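You operate a simulated robot arm through the tools that you are given. There is no shell and no other tool. Be economical: measure what you need, move in short steps, check, and stop when the job is done.

You run a simulated robot arm. Do the job below in one go: nothing can be reset, and whatever is moved stays where it is left.

## Task
Put one of the black pads from the top of the brown table on the shelf under the brown table. Put the white weight on the top of the brown table away on the back edge of the plywood table. Fetch the narrow pink mould and set it on the green bench before the cooling plate. Fetch the narrow teal mould and set it on the thin black slab. Take the bottle that says "OIL 50" from the top of the brown table and put it on the shelf under the sight glass. Put the jar labelled "chalk" from the top of the brown table on top of the grey filter and the jar marked "clay" on the top of the drum fan. Any order will do. Set down upright: white weight, bottle, jar.
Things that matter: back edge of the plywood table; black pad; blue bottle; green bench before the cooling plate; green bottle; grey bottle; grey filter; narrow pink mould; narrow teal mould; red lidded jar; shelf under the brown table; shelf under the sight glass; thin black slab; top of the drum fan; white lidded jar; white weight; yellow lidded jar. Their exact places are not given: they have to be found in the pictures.

Only the result counts: the job must be done as asked and must still hold three seconds after the hand-in. Knocking over, shifting, dropping, spilling or breaking anything else fails it.

## Robot
A 7-joint arm with a vacuum gripper on a trunk, on a base that drives. Base frame: it is fixed to the floor where the robot stands at the start and does not move with it; the origin is under the middle of the robot, x ahead of it, y to its left, z up; the surface under the hand at the start is at about z = 0.76. Lengths are in m, angles in rad, forces in N, time in s.
With the tool pointing down near the work surface it reaches from about 0.1 to 0.64 m from the robot's upright axis, wherever it stands. Its first joint turns from -1.204 to 3.002 rad. Places, roughly: back edge of the plywood table (76x12 cm) [-5.8, -4.34, 0.8]; black pad (5x5x2 cm) [0.5, 0.6, 0.8]; blue bottle, green bottle, grey bottle [0.5, -1.25, 0.75]; green bench before the cooling plate (42x23 cm) [-6.22, -6.6, 0.8]; grey filter (7x7x12 cm) [0.6, 0.7, 0.8]; narrow pink mould [-3.75, -6.25, 0.75]; narrow teal mould [-3.75, -5.75, 0.75]; red lidded jar, white lidded jar, yellow lidded ja [0.5, 0.75, 0.75]; shelf under the brown table [0.7, -0.4, 0.2]; shelf under the sight glass (22x40 cm) [1.48, 1.78, 0.96]; thin black slab (15x12x2 cm) [-3.4, -6, 0.9]; top of the drum fan [-0.7, -2.6, 0.5]; white weight (7x7x8 cm) [0.4, 0, 0.8]. Payload 1.06 kg.
Tool frame: the origin (TCP) lies in the middle of the cups' lips, and z points out of the cups. The gripper has 1 cup of 0.024 m across, covering 0.024 by 0.024 m (tool x, y); the bellows give 0.008 m. With the vacuum on, a cup seals on a smooth face that it is pressed against (1 to 4 N); it does not hold porous or soft things. The pull reaches 23 N.
Orientation is that of the tool frame in the base frame, as a unit quaternion [x, y, z, w]. With the cups facing straight down, the tool's x points along the base's -x, its y along +y and its z along -z.

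## Interface
- The arm moves only by the tool apply_moves. Its argument "deltas" is a list of rows, each an object (a shift or turn left out is 0, a gripper value left out holds the last) with "vac": the vacuum: 1 switches it on, -1 off; "offset": the shift along the tool's x, y, z in units of 50 mm (1.0 is 50 mm), a list of three; "turn": the turn, a rotation vector about the tool's x, y, z in units of 6 degrees (1.0 is 6 degrees), a list of three. In form: [{"vac": vac, "offset": [x, y, z], "turn": [wx, wy, wz]}, ...]. A call has 1 to 8 rows; each row shifts and turns the commanded pose from where the row before left it, along the tool's axes as they then stand. A call with a number of a shift or a turn outside -1 to 1 is refused whole. Rows are played at 5 a second. More than 0.05 m and 0.15 rad between two rows, or a gripper value outside its range, and nothing of the call is played. Where a pose cannot be reached the arm comes as near as it can. A force on the tool above 40 N (or 10 N above the force at the start of the call, whichever is more), or a blocked arm, ends the call early, and 0.2 s more pass. The pull builds up within a second once a cup has sealed. Time passes only in rows, and 0.2 s behind the last, so rows that do not move give it time. It gives the time, the measured TCP pose, the force on the tool (base axes) and the pull of the vacuum at its end, in the units of the frame above (readings bear some noise), with the torque about the TCP (base axes, N m) and any sound that the robot's microphone picked up.
- Cameras (640 x 400 px; columns grow to the right, rows downward): "scene" is now at [0.1876, 0.0403, 1.1529]; the picture's right is [0.44, -0.90, 0.00], its down [-0.29, -0.14, -0.95] and it looks along [0.85, 0.42, -0.33] (base axes); focal length 214 px, centre (320, 200). "wrist" rides on the gripper at [0.078, 0.019, -0.096] in the tool frame; the picture's right is [-0.24, 0.97, 0.00], its down [-0.71, -0.17, -0.68] and it looks along [-0.67, -0.16, 0.73] (tool axes); focal length 243 px, centre (320, 200).
- snapshot(camera): a new picture of that camera. It takes no simulated time.
- move_column(by): slides the trunk up (or, below 0, down) by that many m; the arm and the scene camera ride with it, the base frame stays. It gives what a move gives, with no picture.
- steer(legs): drives the robot by 1 to 6 legs, each [ahead, left, turn to the left] in m, m and rad, along the robot's own axes; the way and the turn of a leg run together, so that a leg with both is an arc; at most 1.5 m and 3.142 rad a leg. The arm and the cameras ride along, it lands a little off, and it stops where it bumps. It gives what a move gives.
- pan_tilt(pan, tilt): turns the head with the scene camera to pan (to the left, within 1.396 rad either way) and tilt (down, from -0.506 to 1.204), counted from straight ahead of the robot. It gives what a move gives.
- point_at(camera, pixels): for up to 12 pixels [column, row] of the newest picture of that camera ("zoom" is the newest enlarged one), the place [x, y, z] in the base frame of the surface seen there, good to about 0.002 m. It takes no simulated time.
- inspect(camera, box): a new picture of the part [left, top, right, bottom] of that camera's present view, enlarged. It takes no simulated time.
- job_done(): hands the job in; it is judged then, once.

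Work in short steps. Measure before you move; look again where a grasp or a placing could have gone wrong, and mend it. You have 138 turns and 170 pictures in all, those below and enlarged ones among them. Switch the vacuum off and draw the arm clear of the work before you hand the job in, unless the task says otherwise; then end with one line.

The tools are called after "Emit:" as name(argument=value, ...) on one line, values as JSON. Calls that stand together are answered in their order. apply_moves: Moves the arm, as the interface text tells. Its arguments: {"type":"object","properties":{"deltas":{"type":"array"}},"required":["deltas"]} The other tools are called the same way: move_column (by) slides the trunk up or down; steer (legs) drives the base; pan_tilt (pan, tilt) turns the head that bears the scene camera; snapshot (camera) takes a picture; point_at (camera, pixels) gives the place of the surface under pixels of a picture; inspect (camera, box) takes an enlarged picture of a part of a camera's view; job_done () hands the job in.

At the start:

```text
time_s: 0.0
position: [0.2818, 0.1482, 1.1627]
orientation: [0.0, 1.0, 0.002, 0.001]
wrist_force: [0.1, 0.6, 0.8]
moment: [-0.04, -0.01, -0.01]
pull: 0.0
trunk travel left (down, up): [-0.29, 0.203]
robot x, y, heading: [-0.0005, 0.001, -0.003]
head pan, tilt: [0.459, 0.332]
```

scene: 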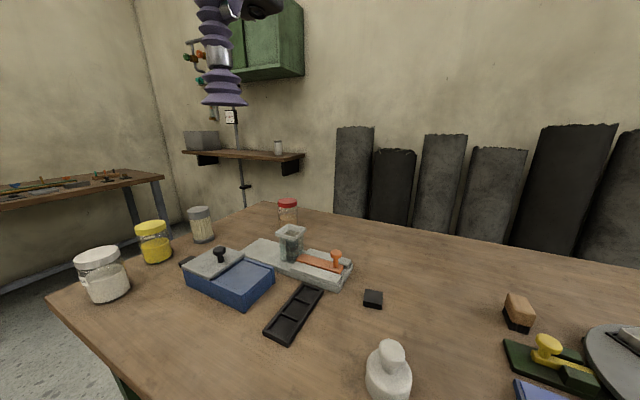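
wrist: 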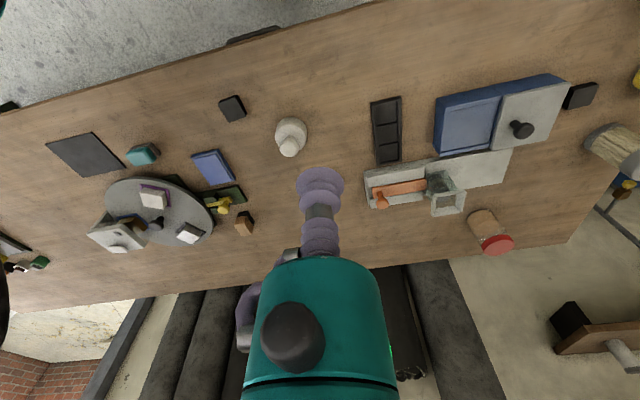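

The scene shows jars at the left of the brown table. I zoom in to identify them and pan right to see the rest.

Emit:
inspect(camera="scene", box=[60, 180, 380, 380])

Emit:
point_at(camera="scene", pixels=[[100, 255], [150, 228], [200, 212], [287, 203], [290, 232], [372, 295], [392, 350], [278, 150], [245, 153], [230, 116], [290, 315], [186, 262]])

Emit:
pan_tilt(pan=-0.7, tilt=0.5)

Emit:
snapshot(camera="scene")

```text
2.00 times, centred on (220, 280) of scene
```

zoom: 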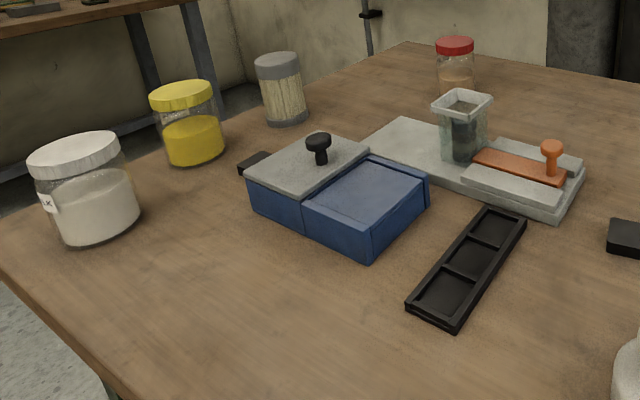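

```text
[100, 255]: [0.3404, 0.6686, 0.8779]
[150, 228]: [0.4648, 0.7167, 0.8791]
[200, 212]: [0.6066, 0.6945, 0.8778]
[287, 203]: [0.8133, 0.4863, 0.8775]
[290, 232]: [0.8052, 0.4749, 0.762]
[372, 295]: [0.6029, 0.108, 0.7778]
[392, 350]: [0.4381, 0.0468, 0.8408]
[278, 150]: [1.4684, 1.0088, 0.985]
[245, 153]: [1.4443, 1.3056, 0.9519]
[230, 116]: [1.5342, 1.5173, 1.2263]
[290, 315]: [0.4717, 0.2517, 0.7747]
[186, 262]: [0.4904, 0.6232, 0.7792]
```

```text
time_s: 1.4
position: [0.2817, 0.1487, 1.1614]
orientation: [0.0, 1.0, 0.003, 0.0]
wrist_force: [-0.1, -0.3, -0.4]
moment: [-0.03, -0.01, 0.02]
pull: 0.0
trunk travel left (down, up): [-0.29, 0.203]
robot x, y, heading: [-0.0033, 0.001, -0.004]
head pan, tilt: [-0.7, 0.499]
```

```text
166 pictures are left
```

scene: 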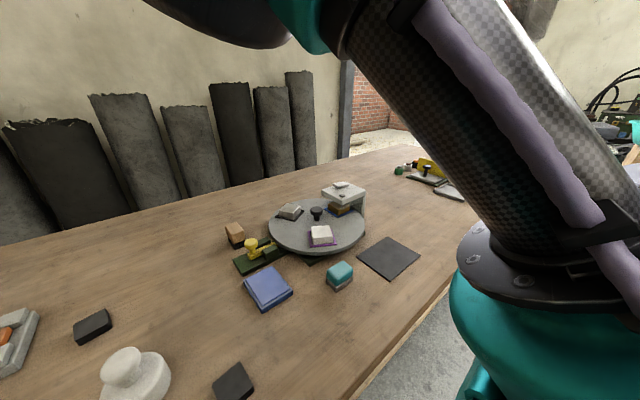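

Filter appears to be the grey-topped cylinder at (0.61, 0.69). I measure the table edge and other items in this view, and look back left further down.

Emit:
point_at(camera="scene", pixels=[[93, 325], [234, 382], [360, 385], [430, 300], [122, 355], [388, 258], [340, 268], [405, 170], [470, 205], [423, 143]])

Emit:
steer(legs=[[0, 0.45, 0]])

Emit:
pan_tilt(pan=0.3, tilt=0.6)

Emit:
snapshot(camera="scene")

Emit:
snapshot(camera="wrist")

```text
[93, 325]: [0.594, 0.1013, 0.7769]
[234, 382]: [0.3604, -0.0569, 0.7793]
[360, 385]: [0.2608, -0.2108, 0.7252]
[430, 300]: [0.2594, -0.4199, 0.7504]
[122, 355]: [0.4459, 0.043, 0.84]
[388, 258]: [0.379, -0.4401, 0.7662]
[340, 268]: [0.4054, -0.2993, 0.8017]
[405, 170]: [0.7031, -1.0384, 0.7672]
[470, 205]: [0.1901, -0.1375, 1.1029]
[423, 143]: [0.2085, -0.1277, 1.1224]
```

```text
time_s: 5.8
position: [0.283, 0.5913, 1.1617]
orientation: [0.004, 1.0, 0.002, 0.001]
wrist_force: [-0.2, 0.2, 0.4]
moment: [0.0, 0.0, -0.01]
pull: 0.0
trunk travel left (down, up): [-0.29, 0.203]
robot x, y, heading: [0.0025, 0.4454, -0.006]
head pan, tilt: [-0.7, 0.499]
```

```text
time_s: 7.1
position: [0.2851, 0.5911, 1.1609]
orientation: [0.003, 1.0, 0.002, -0.002]
wrist_force: [-0.3, 0.5, -0.3]
moment: [0.0, -0.02, 0.02]
pull: 0.1
trunk travel left (down, up): [-0.29, 0.203]
robot x, y, heading: [0.0005, 0.4438, -0.01]
head pan, tilt: [0.3, 0.6]
```

```text
165 pictures are left
```

scene: 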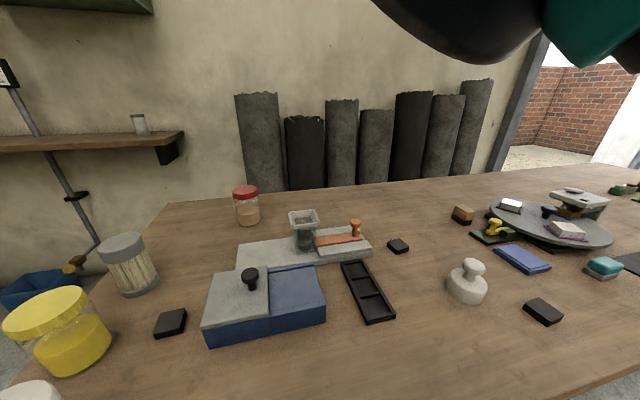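

```text
164 pictures are left
```

wrist: 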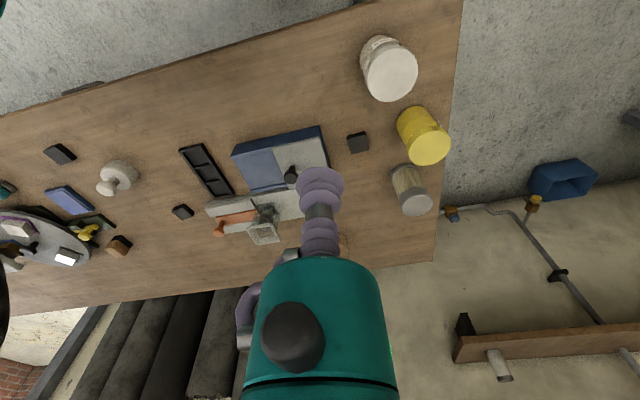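

I need to read the jar labels; pan left at the jars.

Emit:
pan_tilt(pan=0.75, tilt=0.75)

Emit:
snapshot(camera="scene")

Emit:
inspect(camera="wrist", box=[340, 20, 480, 240])

```text
time_s: 8.0
position: [0.2851, 0.5904, 1.1606]
orientation: [0.003, 1.0, 0.002, -0.002]
wrist_force: [0.1, -0.8, 0.0]
moment: [0.01, 0.01, -0.02]
pull: 0.0
trunk travel left (down, up): [-0.29, 0.203]
robot x, y, heading: [0.003, 0.4462, -0.008]
head pan, tilt: [0.75, 0.75]
```

```text
163 pictures are left
```

scene: 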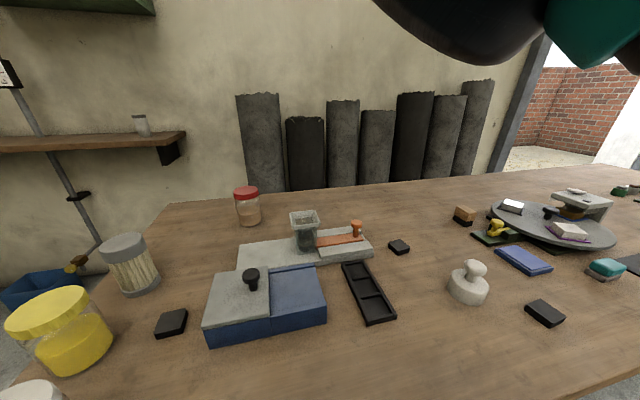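

```text
1.82 times, centred on (410, 130) of wrist
```

zoom: 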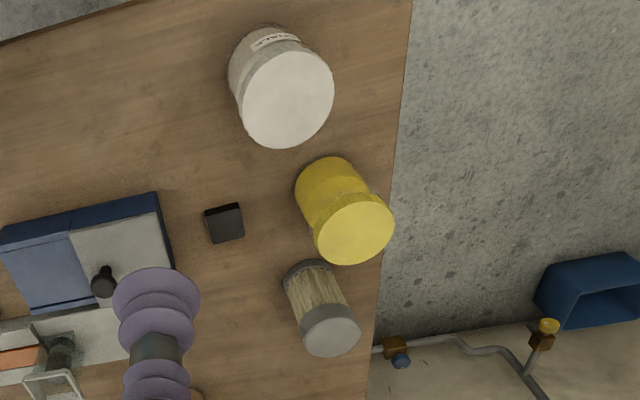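

White jar's label seems "CHALK" upside-down. Take another scene picture since head move looks not reflected.

Emit:
snapshot(camera="scene")

Emit:
inspect(camera="wrist", box=[390, 25, 430, 50])

```text
161 pictures are left
```

scene: 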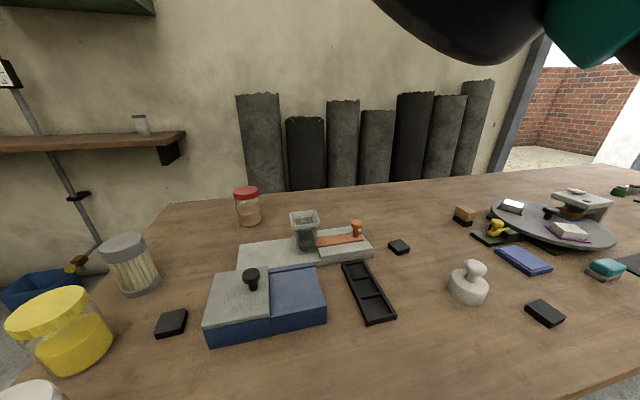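

```text
16.00 times, centred on (410, 38) of wrist
```

zoom: 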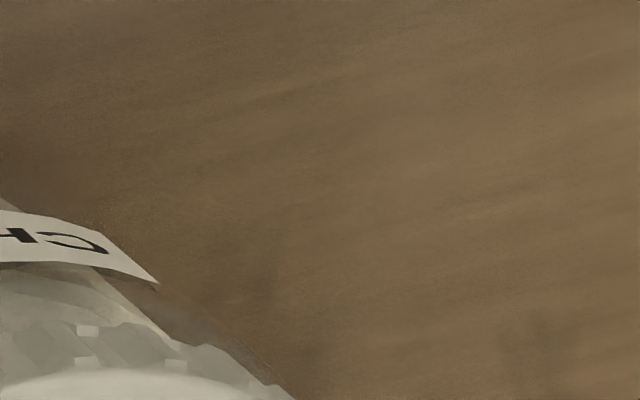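

White jar: CHALK. Now zoom yellow and red jars, after re-commanding the head.

Emit:
inspect(camera="scene", box=[225, 180, 273, 230])

Emit:
inspect(camera="scene", box=[0, 280, 120, 380])

Emit:
pan_tilt(pan=0.9, tilt=0.8)

Emit:
snapshot(camera="scene")

```text
8.00 times, centred on (249, 205) of scene
```

zoom: 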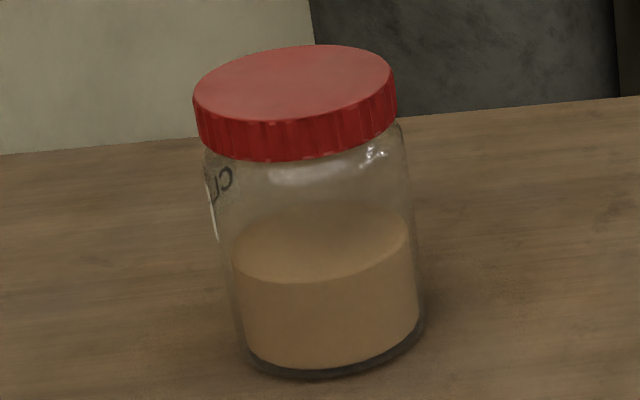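

```text
4.00 times, centred on (60, 330) of scene
```

zoom: 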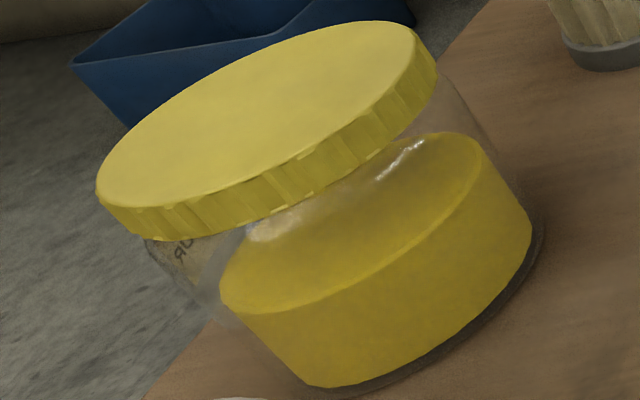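

```text
time_s: 8.7
position: [0.285, 0.5921, 1.1608]
orientation: [0.003, 1.0, 0.002, -0.002]
wrist_force: [0.5, -0.2, -1.0]
moment: [0.0, 0.04, -0.02]
pull: 0.0
trunk travel left (down, up): [-0.29, 0.203]
robot x, y, heading: [0.0006, 0.4431, -0.001]
head pan, tilt: [0.901, 0.799]
```

```text
157 pictures are left
```

scene: 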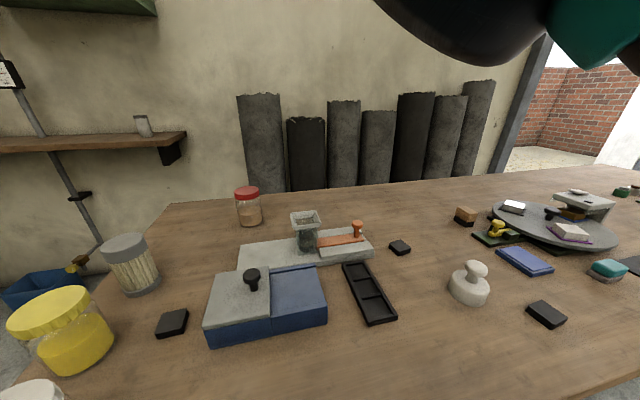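

The picture doesn't follow the head's reported angles. I check point_at against known places (filter top, pad, weight).

Emit:
point_at(camera="scene", pixels=[[124, 243], [400, 248], [473, 272], [247, 191], [55, 310], [35, 392], [172, 323]])

Emit:
point_at(camera="wrist", pixels=[[417, 205], [182, 212], [110, 187], [429, 147], [390, 76], [357, 142]])

Emit:
pan_tilt(pan=-0.2, tilt=0.3)

Emit:
snapshot(camera="scene")

```text
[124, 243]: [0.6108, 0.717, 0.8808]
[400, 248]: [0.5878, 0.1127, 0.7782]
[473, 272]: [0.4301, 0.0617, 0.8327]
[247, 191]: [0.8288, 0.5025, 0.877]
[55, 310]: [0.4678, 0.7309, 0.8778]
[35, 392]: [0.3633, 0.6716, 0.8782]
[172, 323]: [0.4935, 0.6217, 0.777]
```

```text
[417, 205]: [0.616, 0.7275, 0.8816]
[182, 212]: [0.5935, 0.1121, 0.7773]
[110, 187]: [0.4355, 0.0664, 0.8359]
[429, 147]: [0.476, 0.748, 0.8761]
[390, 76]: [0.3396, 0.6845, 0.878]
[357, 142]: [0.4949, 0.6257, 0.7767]
```

```text
time_s: 10.0
position: [0.2835, 0.5901, 1.1628]
orientation: [0.003, 1.0, 0.002, 0.0]
wrist_force: [-0.2, -0.2, -0.9]
moment: [-0.01, 0.02, 0.01]
pull: 0.0
trunk travel left (down, up): [-0.29, 0.203]
robot x, y, heading: [0.0038, 0.4423, -0.001]
head pan, tilt: [-0.201, 0.3]
```

```text
156 pictures are left
```

scene: 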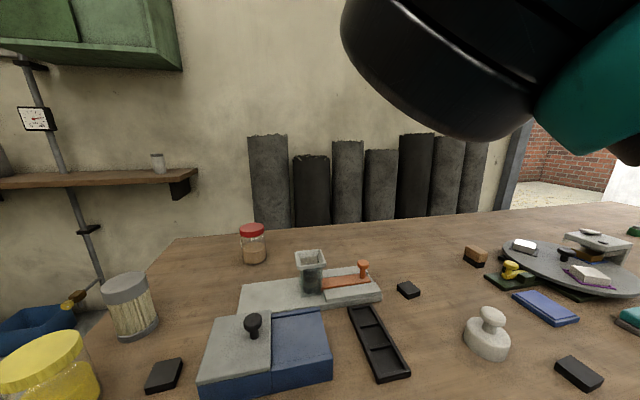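

point_at stays consistent. The head pan seems stuck around -0.25; test it alone with a lower tilt.

Emit:
pan_tilt(pan=0.9, tilt=0.4)

Emit:
snapshot(camera="scene")

```text
time_s: 11.3
position: [0.2848, 0.5902, 1.1622]
orientation: [0.003, 1.0, 0.002, 0.001]
wrist_force: [-0.8, 0.0, -0.4]
moment: [0.01, 0.0, 0.01]
pull: 0.0
trunk travel left (down, up): [-0.29, 0.203]
robot x, y, heading: [0.0012, 0.4416, -0.006]
head pan, tilt: [0.901, 0.4]
```

```text
155 pictures are left
```

scene: 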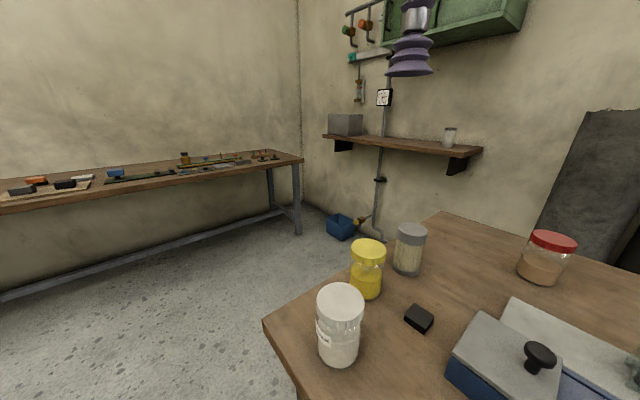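

Now the view follows. Zoom the jars and the shelf zone.

Emit:
inspect(camera="scene", box=[310, 230, 440, 370])

Emit:
inspect(camera="scene", box=[320, 20, 500, 180])

Emit:
point_at(camera="scene", pixels=[[410, 232], [368, 250], [341, 300], [344, 136], [358, 90], [384, 98], [375, 140], [420, 147], [450, 128], [418, 318], [328, 139]])

```text
2.86 times, centred on (375, 300) of scene
```

zoom: 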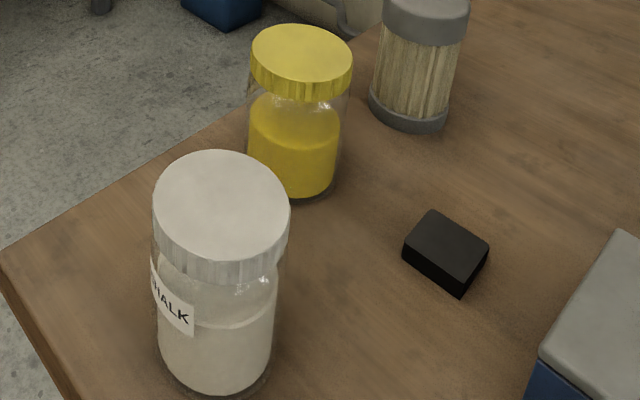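

```text
2.50 times, centred on (410, 100) of scene
```

zoom: 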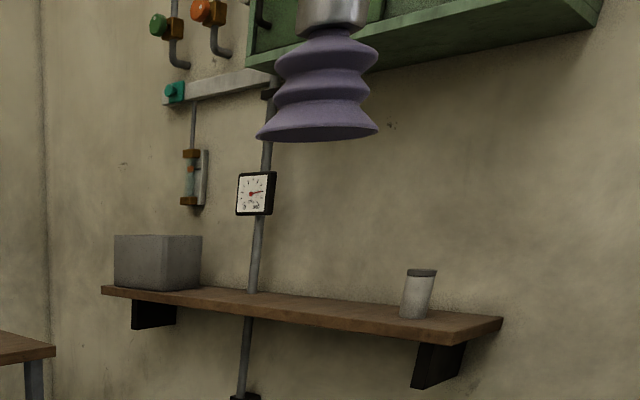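

```text
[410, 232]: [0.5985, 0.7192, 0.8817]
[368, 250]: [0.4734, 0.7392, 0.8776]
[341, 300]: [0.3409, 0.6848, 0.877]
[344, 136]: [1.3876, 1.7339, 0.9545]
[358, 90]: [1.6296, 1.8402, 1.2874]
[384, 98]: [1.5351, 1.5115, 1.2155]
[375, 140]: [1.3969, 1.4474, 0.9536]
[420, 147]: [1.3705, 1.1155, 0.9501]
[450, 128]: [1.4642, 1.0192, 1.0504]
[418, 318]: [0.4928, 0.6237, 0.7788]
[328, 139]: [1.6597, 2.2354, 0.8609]
```

Chalk is the white jar; drive 0.16 left so the filter is in reach, then look again and zoom on lids for centres.

Emit:
steer(legs=[[0.02, 0.16, 0]])

Emit:
pan_tilt(pan=0.5, tilt=0.8)

Emit:
snapshot(camera="scene")

Emit:
snapshot(camera="wrist")

```text
time_s: 13.4
position: [0.305, 0.7528, 1.1609]
orientation: [0.003, 1.0, 0.002, 0.001]
wrist_force: [-0.7, 0.0, -0.3]
moment: [-0.05, 0.0, 0.03]
pull: 0.1
trunk travel left (down, up): [-0.29, 0.203]
robot x, y, heading: [0.0219, 0.6028, -0.008]
head pan, tilt: [0.901, 0.4]
```

```text
time_s: 14.3
position: [0.3049, 0.7511, 1.163]
orientation: [0.004, 1.0, 0.001, 0.001]
wrist_force: [-0.1, 0.7, 0.0]
moment: [0.01, 0.01, -0.01]
pull: 0.0
trunk travel left (down, up): [-0.29, 0.203]
robot x, y, heading: [0.0199, 0.6073, -0.007]
head pan, tilt: [0.499, 0.799]
```

```text
152 pictures are left
```

scene: 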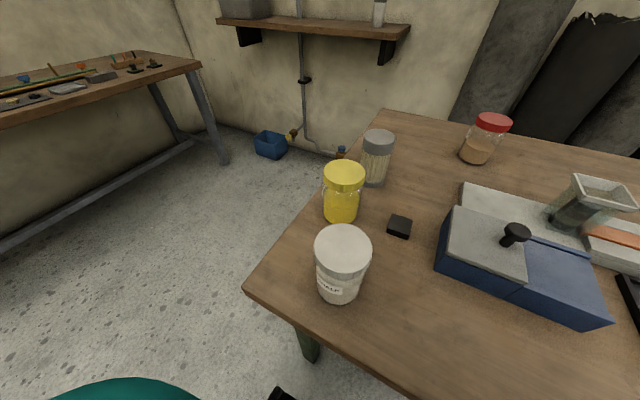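

```text
151 pictures are left
```

wrist: 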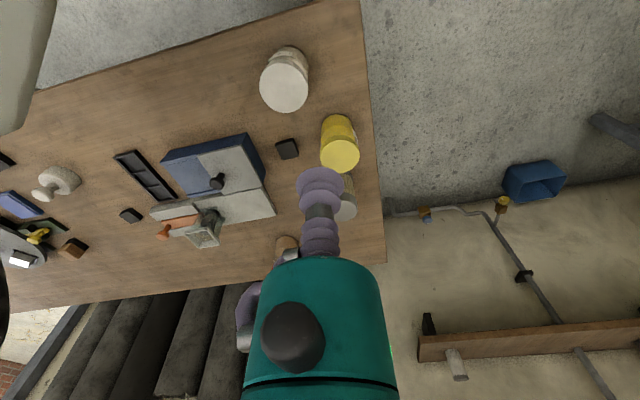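

Zoom the jar and filter and measure their rims.

Emit:
inspect(camera="scene", box=[300, 115, 440, 305])

```text
2.11 times, centred on (370, 210) of scene
```

zoom: 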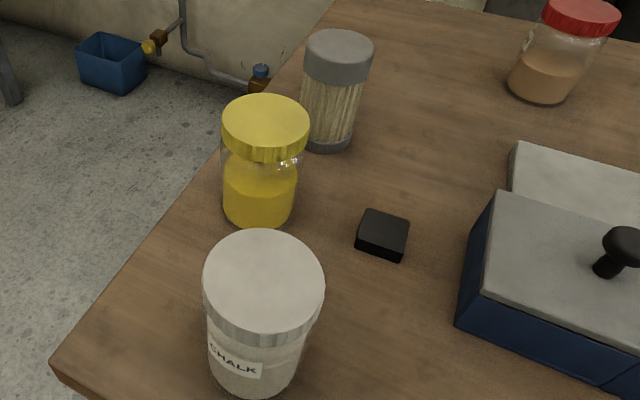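

Chalk lid spans (204..323, 230..333) in the zoom, filter top (306..373, 29..68).

Emit:
point_at(camera="zoom", pixels=[[206, 278], [321, 284], [264, 232], [264, 328], [264, 280], [307, 47], [372, 47], [340, 31], [338, 65], [340, 48], [266, 122], [382, 232]])

```text
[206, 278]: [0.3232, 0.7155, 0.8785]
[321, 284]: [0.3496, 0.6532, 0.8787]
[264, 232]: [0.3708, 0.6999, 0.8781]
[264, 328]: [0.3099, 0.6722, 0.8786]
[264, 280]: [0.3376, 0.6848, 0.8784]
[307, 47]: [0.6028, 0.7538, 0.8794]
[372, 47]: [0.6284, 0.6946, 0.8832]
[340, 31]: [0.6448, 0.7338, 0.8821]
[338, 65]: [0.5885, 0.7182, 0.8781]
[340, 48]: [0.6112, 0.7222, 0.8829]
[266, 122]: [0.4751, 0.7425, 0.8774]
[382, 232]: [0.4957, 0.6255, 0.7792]
```

Chalk lid centre ≈ (0.338, 0.685, 0.878), filter centre ≈ (0.616, 0.725, 0.882). Move above the lid and down to just above.

Emit:
apply_moves(deltas=[{"offset": [-0.66, -1, 0]}, {"offset": [0, -0.33, 1]}, {"offset": [0, 0, 1]}, {"offset": [0, 0, 1]}, {"offset": [0, 0, 1]}, {"offset": [0, 0, 1]}, {"offset": [0, 0, 0.3]}, {"vac": 1}])

```text
refused: row 1 steps farther than a row can; nothing moved
```

Row norm is limited to 50 mm; split.

Emit:
apply_moves(deltas=[{"offset": [-0.33, -0.67, 0]}, {"offset": [-0.33, -0.67, 0.5]}, {"offset": [0, 0, 1]}, {"offset": [0, 0, 1]}, {"offset": [0, 0, 1]}, {"offset": [0, 0, 1]}, {"offset": [0, 0, 0.8]}, {"vac": 1}])

```text
time_s: 15.1
position: [0.3389, 0.6841, 1.0912]
orientation: [0.014, 1.0, 0.013, -0.004]
wrist_force: [11.4, 9.3, 18.5]
moment: [-0.62, 2.69, -0.99]
pull: 0.0
trunk travel left (down, up): [-0.29, 0.203]
robot x, y, heading: [0.025, 0.6002, -0.01]
head pan, tilt: [0.499, 0.799]
stopped in row 4: the force on the tool passed its limit at 72 N (the readings are from after the stop); the commanded pose is now the measured one
```

Unexpected force at z=1.09. Look.

Emit:
snapshot(camera="scene")

Emit:
snapshot(camera="wrist")

```text
149 pictures are left
```

scene: 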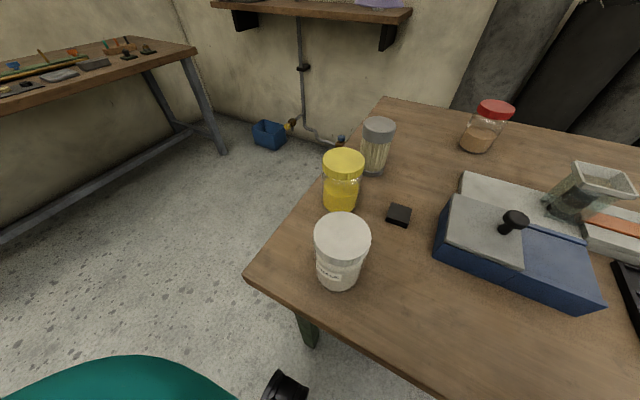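

```text
148 pictures are left
```

wrist: 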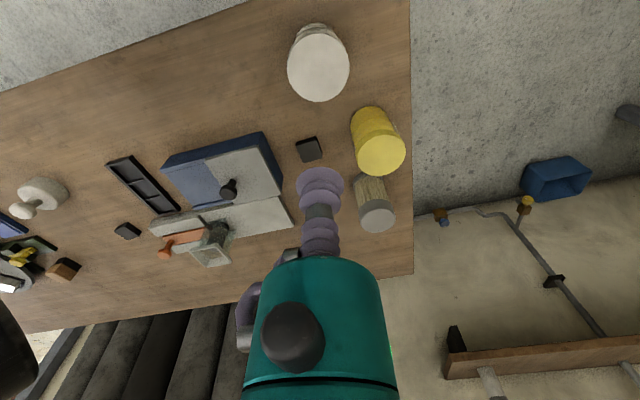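

The wrist camera likely hit the head (scene camera at about x=0.21). Raise, back the robot off 0.14 m, then descend.

Emit:
apply_moves(deltas=[{"offset": [-0.5, 0, -0.6]}, {"offset": [0, 0, -0.8]}, {}])

Emit:
steer(legs=[[-0.14, 0, 0]])

```text
time_s: 15.9
position: [0.3624, 0.6833, 1.1589]
orientation: [0.011, 1.0, 0.011, -0.004]
wrist_force: [0.5, 0.0, -0.2]
moment: [-0.03, 0.02, 0.02]
pull: 0.1
trunk travel left (down, up): [-0.29, 0.203]
robot x, y, heading: [0.0234, 0.6094, -0.008]
head pan, tilt: [0.499, 0.799]
```

```text
time_s: 17.2
position: [0.2216, 0.6817, 1.1596]
orientation: [0.011, 1.0, 0.011, -0.003]
wrist_force: [0.1, 0.1, 0.3]
moment: [0.03, -0.01, -0.03]
pull: 0.1
trunk travel left (down, up): [-0.29, 0.203]
robot x, y, heading: [-0.1175, 0.6059, -0.002]
head pan, tilt: [0.499, 0.799]
```

Correct the small tilt, move forward over the lid (0.338, 0.685), and descend to 0.90.

Emit:
apply_moves(deltas=[{"offset": [-1, 0, 0], "turn": [0.21, 0, 0]}, {"offset": [-1, 0.06, 0]}, {"offset": [-0.33, 0, 0.9]}, {"offset": [0, 0, 1]}, {"offset": [0, 0, 1]}, {"offset": [0, 0, 1]}, {"offset": [0, 0, 1]}, {}])

```text
time_s: 19.0
position: [0.3356, 0.6789, 0.9113]
orientation: [0.012, 1.0, 0.0, -0.004]
wrist_force: [0.4, -0.5, 0.1]
moment: [-0.01, 0.01, 0.02]
pull: 0.1
out of reach, approached as far as the arm can: row 2
trunk travel left (down, up): [-0.29, 0.203]
robot x, y, heading: [-0.1166, 0.6102, -0.011]
head pan, tilt: [0.499, 0.799]
```

Fine adjust and press gently with vacuum on.

Emit:
apply_moves(deltas=[{"vac": 1, "offset": [-0.05, 0.12, 0.4]}, {"offset": [0, 0, 0.2]}, {"offset": [0, 0, 0.06]}, {}, {}])

```text
time_s: 20.2
position: [0.3378, 0.688, 0.8772]
orientation: [0.011, 1.0, 0.001, -0.005]
wrist_force: [1.1, 0.0, -2.1]
moment: [0.01, -0.01, -0.01]
pull: 23.4
trunk travel left (down, up): [-0.29, 0.203]
robot x, y, heading: [-0.1166, 0.6082, -0.007]
head pan, tilt: [0.499, 0.799]
```

Sealed. Lift by 0.2 m, check hold, then drive forward.

Emit:
apply_moves(deltas=[{"offset": [0, 0, -0.3]}, {"offset": [0, 0, -0.9]}, {"offset": [0, 0, -0.9]}, {"offset": [0, 0, -0.9]}, {"offset": [0, 0, -0.9]}, {}])

Emit:
steer(legs=[[0.13, 0, 0.007]])

Emit:
snapshot(camera="scene")

```text
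time_s: 21.6
position: [0.3389, 0.689, 1.071]
orientation: [0.011, 1.0, 0.0, -0.004]
wrist_force: [-0.3, 0.0, -3.2]
moment: [-0.01, -0.01, -0.04]
pull: 22.9
trunk travel left (down, up): [-0.29, 0.203]
robot x, y, heading: [-0.1183, 0.6079, -0.004]
head pan, tilt: [0.499, 0.799]
```

```text
time_s: 22.9
position: [0.4711, 0.6915, 1.0699]
orientation: [0.009, 1.0, 0.0, -0.005]
wrist_force: [-0.4, -0.1, -2.9]
moment: [0.01, -0.02, 0.01]
pull: 23.3
trunk travel left (down, up): [-0.29, 0.203]
robot x, y, heading: [0.0138, 0.6064, -0.002]
head pan, tilt: [0.499, 0.799]
```

```text
147 pictures are left
```

scene: 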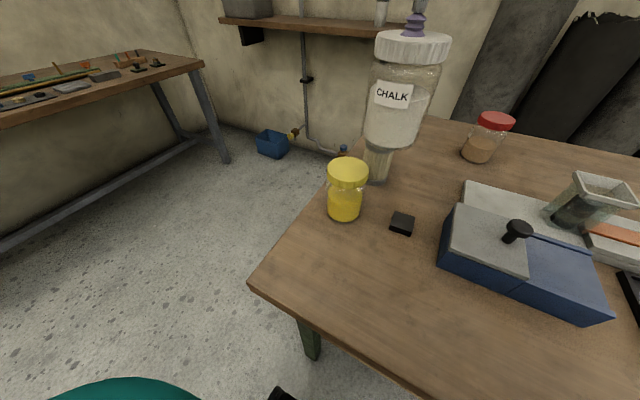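

Jar held upright. Move over the filter (0.616, 0.727), staying at z 1.07.

Emit:
apply_moves(deltas=[{"offset": [-0.9, 0.2, 0]}, {"offset": [-0.9, 0.25, 0]}, {"offset": [-0.9, 0.25, 0]}, {"offset": [-0.2, 0, 0]}, {}, {}])

Emit:
snapshot(camera="wrist")

Emit:
snapshot(camera="scene")

```text
time_s: 24.3
position: [0.5242, 0.7016, 1.071]
orientation: [0.008, 1.0, -0.001, -0.003]
wrist_force: [-0.4, -0.3, -2.6]
moment: [0.01, -0.01, 0.03]
pull: 23.3
out of reach, approached as far as the arm can: row 2, 3
trunk travel left (down, up): [-0.29, 0.203]
robot x, y, heading: [0.0119, 0.6075, -0.001]
head pan, tilt: [0.499, 0.799]
```

```text
146 pictures are left
```

wrist: 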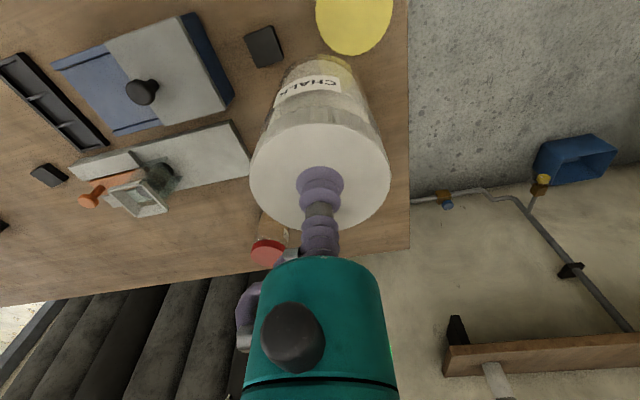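

```text
145 pictures are left
```

scene: 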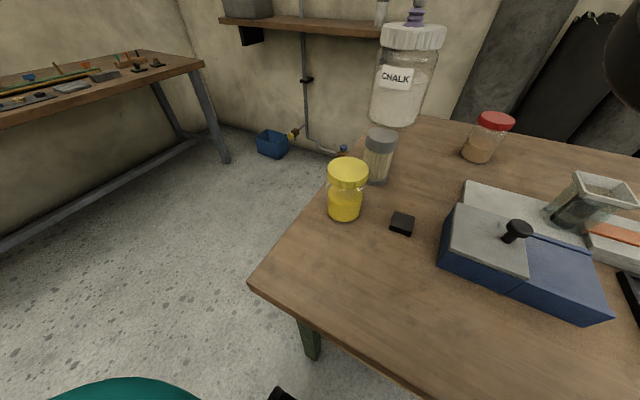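

Reach is limited at this height; raise the trunk 0.2 and lower the arm accordingly.

Emit:
move_column(by=0.2)

Emit:
apply_moves(deltas=[{"offset": [0, 0, 1]}, {"offset": [0, 0, 1]}, {"offset": [0, 0, 1]}, {"offset": [0, 0, 1]}, {"offset": [-0.9, 0.2, 0]}, {"offset": [-0.9, 0.25, 0]}, {}])

```text
time_s: 26.5
position: [0.3781, 0.7019, 1.4596]
orientation: [0.009, 0.976, 0.002, 0.219]
wrist_force: [0.3, 0.4, -2.6]
moment: [0.0, 0.08, 0.01]
pull: 23.0
trunk travel left (down, up): [-0.49, 0.003]
robot x, y, heading: [0.0142, 0.6067, -0.002]
head pan, tilt: [0.499, 0.799]
```

```text
time_s: 28.1
position: [0.5131, 0.7182, 1.3044]
orientation: [0.007, 0.976, 0.002, 0.22]
wrist_force: [0.2, 0.0, -2.6]
moment: [-0.01, 0.09, 0.0]
pull: 22.6
out of reach, approached as far as the arm can: row 6
trunk travel left (down, up): [-0.49, 0.003]
robot x, y, heading: [0.0125, 0.6049, 0.001]
head pan, tilt: [0.499, 0.799]
```

The arm got tilted ~0.44 rad during the trunk move. Turn it upright again and see.

Emit:
apply_moves(deltas=[{"turn": [0, 1, 0]}, {"turn": [0, 1, 0]}, {"turn": [0, 1, 0]}, {"turn": [0, 1, 0]}, {"turn": [0, 0.24, 0]}, {}, {}])

Emit:
snapshot(camera="wrist")

```text
time_s: 29.7
position: [0.4683, 0.6849, 1.2693]
orientation: [0.006, 1.0, 0.004, -0.001]
wrist_force: [-0.1, 0.2, -2.5]
moment: [-0.01, 0.02, 0.03]
pull: 22.8
out of reach, approached as far as the arm can: row 1, 2, 3, 4, 5
trunk travel left (down, up): [-0.49, 0.003]
robot x, y, heading: [0.0139, 0.6056, -0.001]
head pan, tilt: [0.499, 0.799]
```

```text
144 pictures are left
```

wrist: 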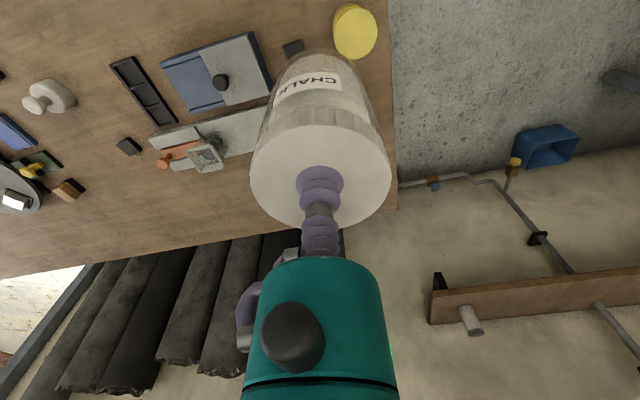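

Upright now. Lower to 1.07 first, then go forward.

Emit:
apply_moves(deltas=[{"offset": [0, 0, 1]}, {"offset": [0, 0, 1]}, {"offset": [0, 0, 1]}, {"offset": [0, 0, 1]}, {}, {}])

```text
time_s: 31.1
position: [0.4688, 0.6872, 1.0704]
orientation: [0.007, 1.0, 0.003, -0.001]
wrist_force: [0.4, -0.1, -2.7]
moment: [0.0, 0.02, 0.03]
pull: 22.8
trunk travel left (down, up): [-0.49, 0.003]
robot x, y, heading: [0.0102, 0.6042, 0.003]
head pan, tilt: [0.499, 0.799]
```

Now go forward to (0.616, 0.727) in small steps.

Emit:
apply_moves(deltas=[{"offset": [-0.9, 0.27, 0]}, {"offset": [-0.9, 0.27, 0]}, {"offset": [-0.9, 0.24, 0]}, {"offset": [-0.2, 0, 0]}, {}, {}])

```text
time_s: 32.5
position: [0.5268, 0.6877, 1.0634]
orientation: [0.007, 1.0, 0.004, -0.001]
wrist_force: [-0.2, -0.1, -3.0]
moment: [0.06, 0.03, 0.03]
pull: 22.4
out of reach, approached as far as the arm can: row 2, 3, 4
trunk travel left (down, up): [-0.49, 0.003]
robot x, y, heading: [0.0107, 0.6033, -0.002]
head pan, tilt: [0.499, 0.799]
```

Forward reach is stuck around 0.52 m; better to approach the filter from the table's left side. Look left to check free floor.

Emit:
pan_tilt(pan=1.3, tilt=0.5)

Emit:
snapshot(camera="scene")

```text
time_s: 33.6
position: [0.528, 0.6876, 1.0635]
orientation: [0.008, 1.0, 0.004, -0.001]
wrist_force: [-0.1, -0.1, -2.7]
moment: [0.03, 0.05, 0.03]
pull: 23.1
trunk travel left (down, up): [-0.49, 0.003]
robot x, y, heading: [0.0132, 0.6076, -0.001]
head pan, tilt: [1.3, 0.499]
```

```text
143 pictures are left
```

scene: 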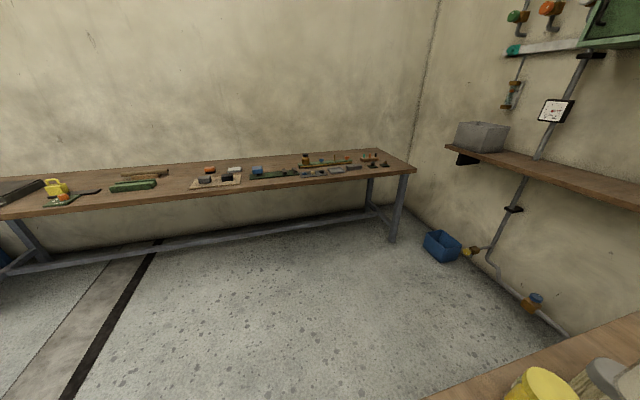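

Emit:
point_at(camera="scene", pixels=[[390, 240], [415, 175], [240, 190], [440, 245], [535, 310], [450, 385], [520, 345], [470, 151], [535, 165], [482, 135], [508, 95], [395, 320]])

```text
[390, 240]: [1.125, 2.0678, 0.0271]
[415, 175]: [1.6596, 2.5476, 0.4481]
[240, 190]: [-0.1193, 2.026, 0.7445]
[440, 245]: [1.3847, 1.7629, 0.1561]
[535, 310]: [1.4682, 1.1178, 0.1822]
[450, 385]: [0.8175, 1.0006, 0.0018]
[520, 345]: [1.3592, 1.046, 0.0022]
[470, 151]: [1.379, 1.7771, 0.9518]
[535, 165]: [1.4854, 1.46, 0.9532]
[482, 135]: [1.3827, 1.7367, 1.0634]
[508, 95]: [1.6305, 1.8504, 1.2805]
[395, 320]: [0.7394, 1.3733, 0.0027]
```

Floor is free left of the table (y 0.8–2.0). Retract the jar a bit, drive to about (0.62, 1.22) and face −y.

Emit:
apply_moves(deltas=[{"offset": [0.8, 0, -0.4]}, {"offset": [0.8, 0, -0.4]}, {}])

Emit:
steer(legs=[[-0.05, 0.62, 0], [0.66, 0, 0], [0, 0, -1.571]])

Emit:
pan_tilt(pan=0.0, tilt=0.6)

Emit:
snapshot(camera="scene")

```text
time_s: 34.4
position: [0.4473, 0.6875, 1.1032]
orientation: [0.008, 1.0, 0.004, -0.001]
wrist_force: [0.6, 0.2, -2.6]
moment: [-0.04, 0.06, 0.02]
pull: 23.6
trunk travel left (down, up): [-0.49, 0.003]
robot x, y, heading: [0.014, 0.6038, 0.0]
head pan, tilt: [1.3, 0.499]
```

```text
time_s: 47.5
position: [0.7257, 0.798, 1.1041]
orientation: [0.709, 0.706, 0.003, 0.002]
wrist_force: [-0.1, 0.0, -1.9]
moment: [0.01, -0.01, 0.01]
pull: 22.7
trunk travel left (down, up): [-0.49, 0.003]
robot x, y, heading: [0.6391, 1.2302, -1.563]
head pan, tilt: [1.3, 0.499]
```

```text
time_s: 49.0
position: [0.7253, 0.7993, 1.1033]
orientation: [0.708, 0.706, 0.003, 0.001]
wrist_force: [0.0, 0.0, -2.0]
moment: [0.01, 0.02, 0.0]
pull: 22.4
trunk travel left (down, up): [-0.49, 0.003]
robot x, y, heading: [0.6383, 1.2327, -1.558]
head pan, tilt: [0.0, 0.6]
```

```text
142 pictures are left
```

scene: 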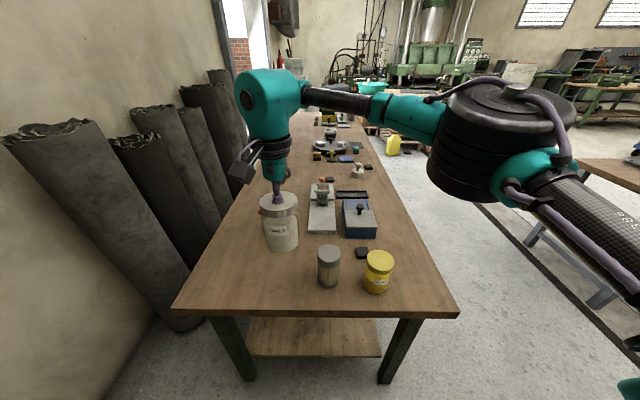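

Good view; zoom to re-measure the filter top, and read the yellow label.

Emit:
inspect(camera="scene", box=[300, 230, 410, 300])

Emit:
apply_moves(deltas=[{"offset": [-0.3, -0.8, 0]}, {"offset": [-0.4, -0.8, 0]}, {"offset": [-0.4, -0.59, 0]}, {"offset": [-0.3, 0, 0]}, {}, {}])

```text
5.71 times, centred on (355, 265) of scene
```

zoom: 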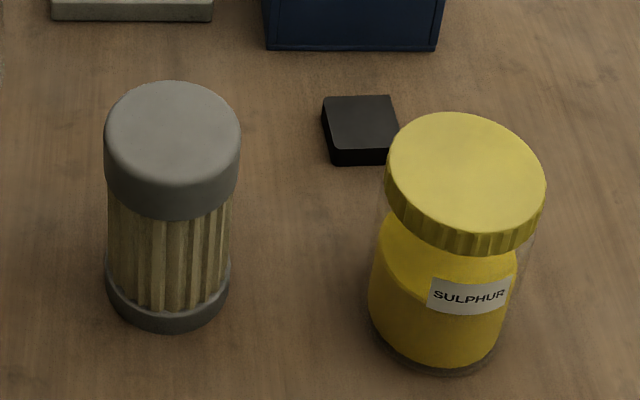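

```text
time_s: 50.4
position: [0.6175, 0.7305, 1.1049]
orientation: [0.708, 0.706, 0.003, 0.002]
wrist_force: [1.0, 0.6, -2.7]
moment: [-0.03, 0.0, -0.01]
pull: 22.9
trunk travel left (down, up): [-0.49, 0.003]
robot x, y, heading: [0.6416, 1.2304, -1.555]
head pan, tilt: [0.0, 0.6]
```

Yellow is SULPHUR, so red is CLAY. Measure the filter top's rim.

Emit:
point_at(camera="zoom", pixels=[[108, 135], [237, 135], [172, 85], [172, 165], [172, 130], [360, 125]])

Emit:
snapshot(camera="scene")

```text
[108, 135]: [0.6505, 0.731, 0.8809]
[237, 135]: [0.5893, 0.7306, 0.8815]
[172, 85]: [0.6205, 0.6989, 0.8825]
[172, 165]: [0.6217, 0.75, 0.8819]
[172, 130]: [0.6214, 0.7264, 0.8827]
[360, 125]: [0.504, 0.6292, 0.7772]
```

```text
140 pictures are left
```

scene: 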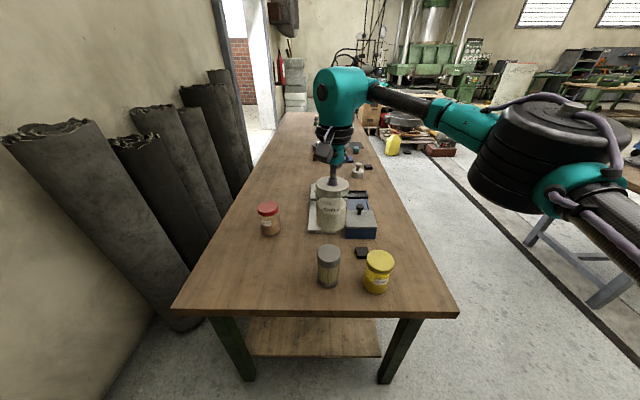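

Emit:
inspect(camera="scene", box=[295, 165, 365, 295])

Emit:
point_at(camera="scene", pixels=[[322, 188], [342, 188], [332, 206], [329, 250], [270, 208]])

```text
3.08 times, centred on (330, 230) of scene
```

zoom: 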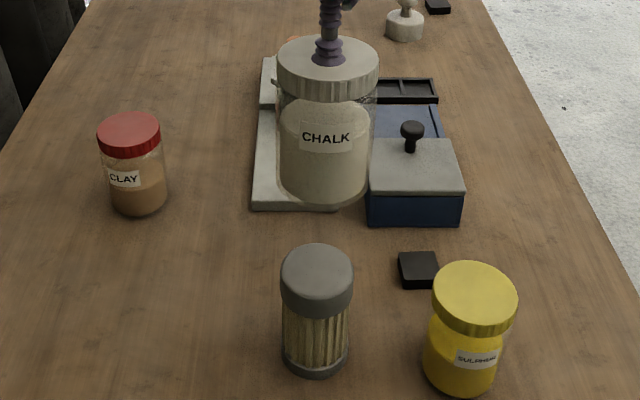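

```text
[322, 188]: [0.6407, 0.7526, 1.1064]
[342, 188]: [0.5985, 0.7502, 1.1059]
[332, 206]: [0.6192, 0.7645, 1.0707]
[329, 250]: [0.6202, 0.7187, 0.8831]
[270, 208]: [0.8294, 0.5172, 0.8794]
```

CLAY confirmed red. Jar is nearly over filter; fine-shift and lower to just above contact.

Emit:
apply_moves(deltas=[{"offset": [-0.06, 0.05, 0.6]}, {"offset": [0, 0, 0.6]}, {"offset": [0, 0, 0.5]}, {"offset": [0, 0, 0.2]}, {}, {}])

Emit:
inspect(camera="scene", box=[295, 165, 365, 295])

```text
time_s: 51.8
position: [0.6185, 0.7275, 1.0073]
orientation: [0.708, 0.706, 0.003, 0.002]
wrist_force: [0.2, 0.0, -3.0]
moment: [0.04, -0.02, 0.02]
pull: 23.0
trunk travel left (down, up): [-0.49, 0.003]
robot x, y, heading: [0.6378, 1.2349, -1.556]
head pan, tilt: [0.0, 0.6]
```

```text
3.08 times, centred on (330, 230) of scene
```

zoom: 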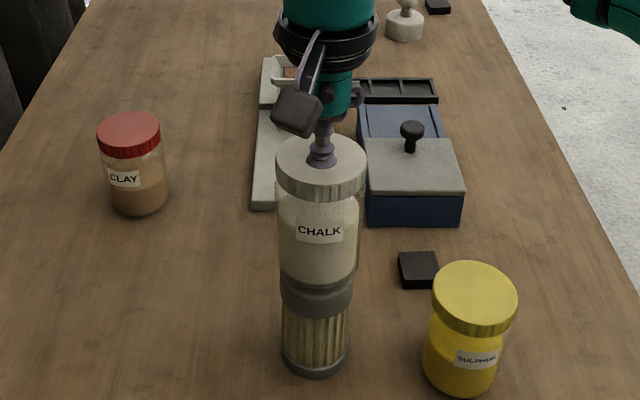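

Aligned. Lower slowly to contact (expect z≈0.998).

Emit:
apply_moves(deltas=[{"offset": [0, 0, 0.1]}, {"offset": [0, 0, 0.08]}, {}, {}])

```text
time_s: 52.8
position: [0.6198, 0.7264, 0.9997]
orientation: [0.709, 0.706, 0.002, 0.002]
wrist_force: [-0.2, 0.5, -3.5]
moment: [-0.01, 0.01, 0.01]
pull: 23.1
trunk travel left (down, up): [-0.49, 0.003]
robot x, y, heading: [0.6371, 1.228, -1.562]
head pan, tilt: [0.0, 0.6]
```

Emit:
apply_moves(deltas=[{"offset": [0, 0, 0.06]}, {}])

Emit:
apply_moves(deltas=[{"offset": [0, 0, 0.04]}, {}])

```text
time_s: 53.4
position: [0.6194, 0.7256, 0.9957]
orientation: [0.708, 0.706, 0.002, 0.003]
wrist_force: [0.5, 1.3, 1.3]
moment: [-0.09, 0.05, -0.03]
pull: 23.1
trunk travel left (down, up): [-0.49, 0.003]
robot x, y, heading: [0.6418, 1.2322, -1.559]
head pan, tilt: [0.0, 0.6]
```

```text
time_s: 54.0
position: [0.6203, 0.7269, 0.9959]
orientation: [0.709, 0.705, 0.003, 0.004]
wrist_force: [-0.2, 1.6, 7.8]
moment: [-0.16, 0.03, 0.04]
pull: 22.5
trunk travel left (down, up): [-0.49, 0.003]
robot x, y, heading: [0.6423, 1.2331, -1.565]
head pan, tilt: [0.0, 0.6]
```

Contact made. Release and rise.

Emit:
apply_moves(deltas=[{"offset": [0, 0, -0.06]}, {"vac": -1}, {}, {}, {"offset": [0, 0, -0.1]}, {"offset": [0, 0, -0.5]}, {"offset": [0, 0, -1]}, {}])

Emit:
inspect(camera="scene", box=[255, 150, 405, 310])

```text
time_s: 55.8
position: [0.6191, 0.7269, 1.0758]
orientation: [0.709, 0.706, 0.002, 0.002]
wrist_force: [-0.2, -0.5, 0.1]
moment: [0.0, -0.03, 0.02]
pull: 0.0
trunk travel left (down, up): [-0.49, 0.003]
robot x, y, heading: [0.641, 1.2302, -1.563]
head pan, tilt: [0.0, 0.6]
```

```text
2.50 times, centred on (330, 230) of scene
```

zoom: 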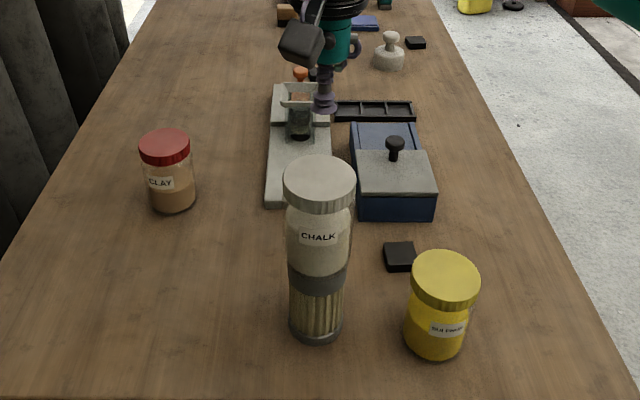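

Chalk is well placed. Now look down at the shelf under this table end and measure it.

Emit:
point_at(camera="scene", pixels=[[315, 350], [260, 354], [375, 355], [255, 322], [372, 325], [320, 310], [180, 308], [452, 312], [236, 345], [398, 345]])

Emit:
apply_moves(deltas=[{"offset": [0, 0, -1]}, {"offset": [0, 0, -1]}, {"offset": [0, 0, -1]}, {"offset": [1, 0, 0]}, {"offset": [1, 0, 0]}, {}])

Emit:
snapshot(camera="wrist")

```text
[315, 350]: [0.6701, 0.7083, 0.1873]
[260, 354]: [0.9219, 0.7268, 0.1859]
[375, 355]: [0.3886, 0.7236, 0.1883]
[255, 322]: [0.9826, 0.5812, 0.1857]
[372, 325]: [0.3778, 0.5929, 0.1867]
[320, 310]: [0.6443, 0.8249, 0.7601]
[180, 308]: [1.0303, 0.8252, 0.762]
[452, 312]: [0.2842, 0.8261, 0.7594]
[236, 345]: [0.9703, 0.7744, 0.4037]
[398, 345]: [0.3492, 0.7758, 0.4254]
```

```text
time_s: 57.2
position: [0.6162, 0.8263, 1.2275]
orientation: [0.709, 0.705, 0.003, 0.002]
wrist_force: [0.2, 0.0, -0.1]
moment: [-0.03, -0.01, 0.02]
pull: 0.1
trunk travel left (down, up): [-0.49, 0.003]
robot x, y, heading: [0.6422, 1.2335, -1.56]
head pan, tilt: [0.0, 0.6]
```

```text
136 pictures are left
```

wrist: 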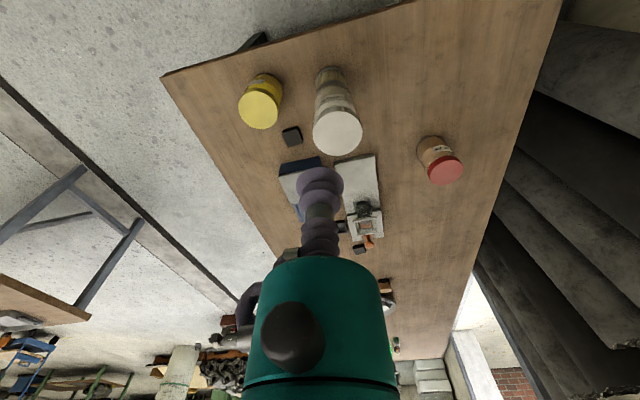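

Shelf top is at z≈0.187, open at this end (x 0.38–0.94). Drive back to the front to pick the pad at (0.504, 0.628), lowering the trunk to its start height.

Emit:
steer(legs=[[0, 0, 1.56], [-0.76, 0, 0], [0, -0.6, 0]])

Emit:
move_column(by=-0.2)

Emit:
pan_tilt(pan=0.3, tilt=0.5)

Emit:
snapshot(camera="scene")

```text
time_s: 70.4
position: [0.2681, 0.6175, 1.2276]
orientation: [0.017, 1.0, 0.003, -0.001]
wrist_force: [0.5, 0.0, -0.6]
moment: [0.03, 0.0, -0.01]
pull: 0.0
trunk travel left (down, up): [-0.49, 0.003]
robot x, y, heading: [-0.1352, 0.6553, -0.016]
head pan, tilt: [0.0, 0.6]
```

```text
time_s: 72.5
position: [0.2685, 0.6176, 1.0282]
orientation: [0.016, 1.0, 0.004, 0.0]
wrist_force: [0.0, 0.3, 0.1]
moment: [0.01, -0.03, 0.05]
pull: 0.0
trunk travel left (down, up): [-0.29, 0.203]
robot x, y, heading: [-0.1375, 0.6524, -0.021]
head pan, tilt: [0.0, 0.6]
```

```text
time_s: 73.3
position: [0.268, 0.6183, 1.0279]
orientation: [0.017, 1.0, 0.004, -0.001]
wrist_force: [-0.2, 1.1, -0.1]
moment: [0.0, -0.06, 0.02]
pull: 0.0
trunk travel left (down, up): [-0.29, 0.203]
robot x, y, heading: [-0.1389, 0.6538, -0.023]
head pan, tilt: [0.3, 0.499]
```

```text
135 pictures are left
```

scene: 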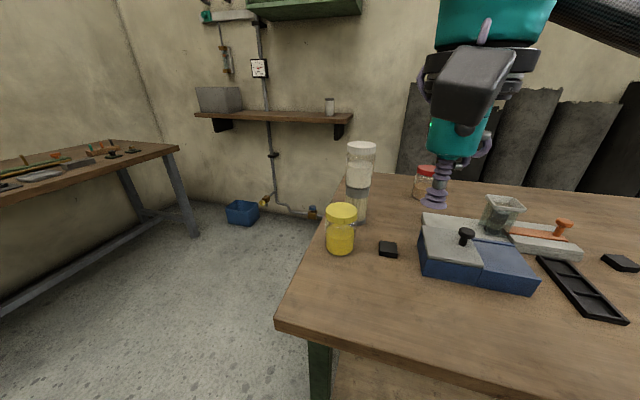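

Drive 0.1 forward and re-measure the pad.

Emit:
steer(legs=[[0.1, 0, 0.02]])

Emit:
inspect(camera="scene", box=[320, 200, 480, 300])

```text
time_s: 74.5
position: [0.3678, 0.6255, 1.0284]
orientation: [0.007, 1.0, 0.003, -0.001]
wrist_force: [-0.4, 0.0, -0.1]
moment: [0.04, 0.02, 0.0]
pull: 0.1
trunk travel left (down, up): [-0.29, 0.203]
robot x, y, heading: [-0.0352, 0.6504, -0.002]
head pan, tilt: [0.3, 0.499]
```

```text
4.00 times, centred on (400, 250) of scene
```

zoom: 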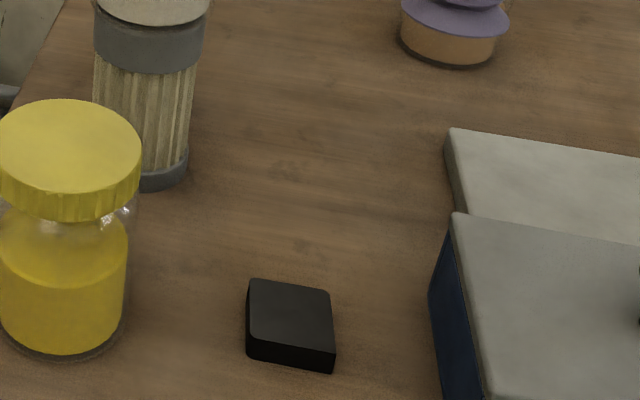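

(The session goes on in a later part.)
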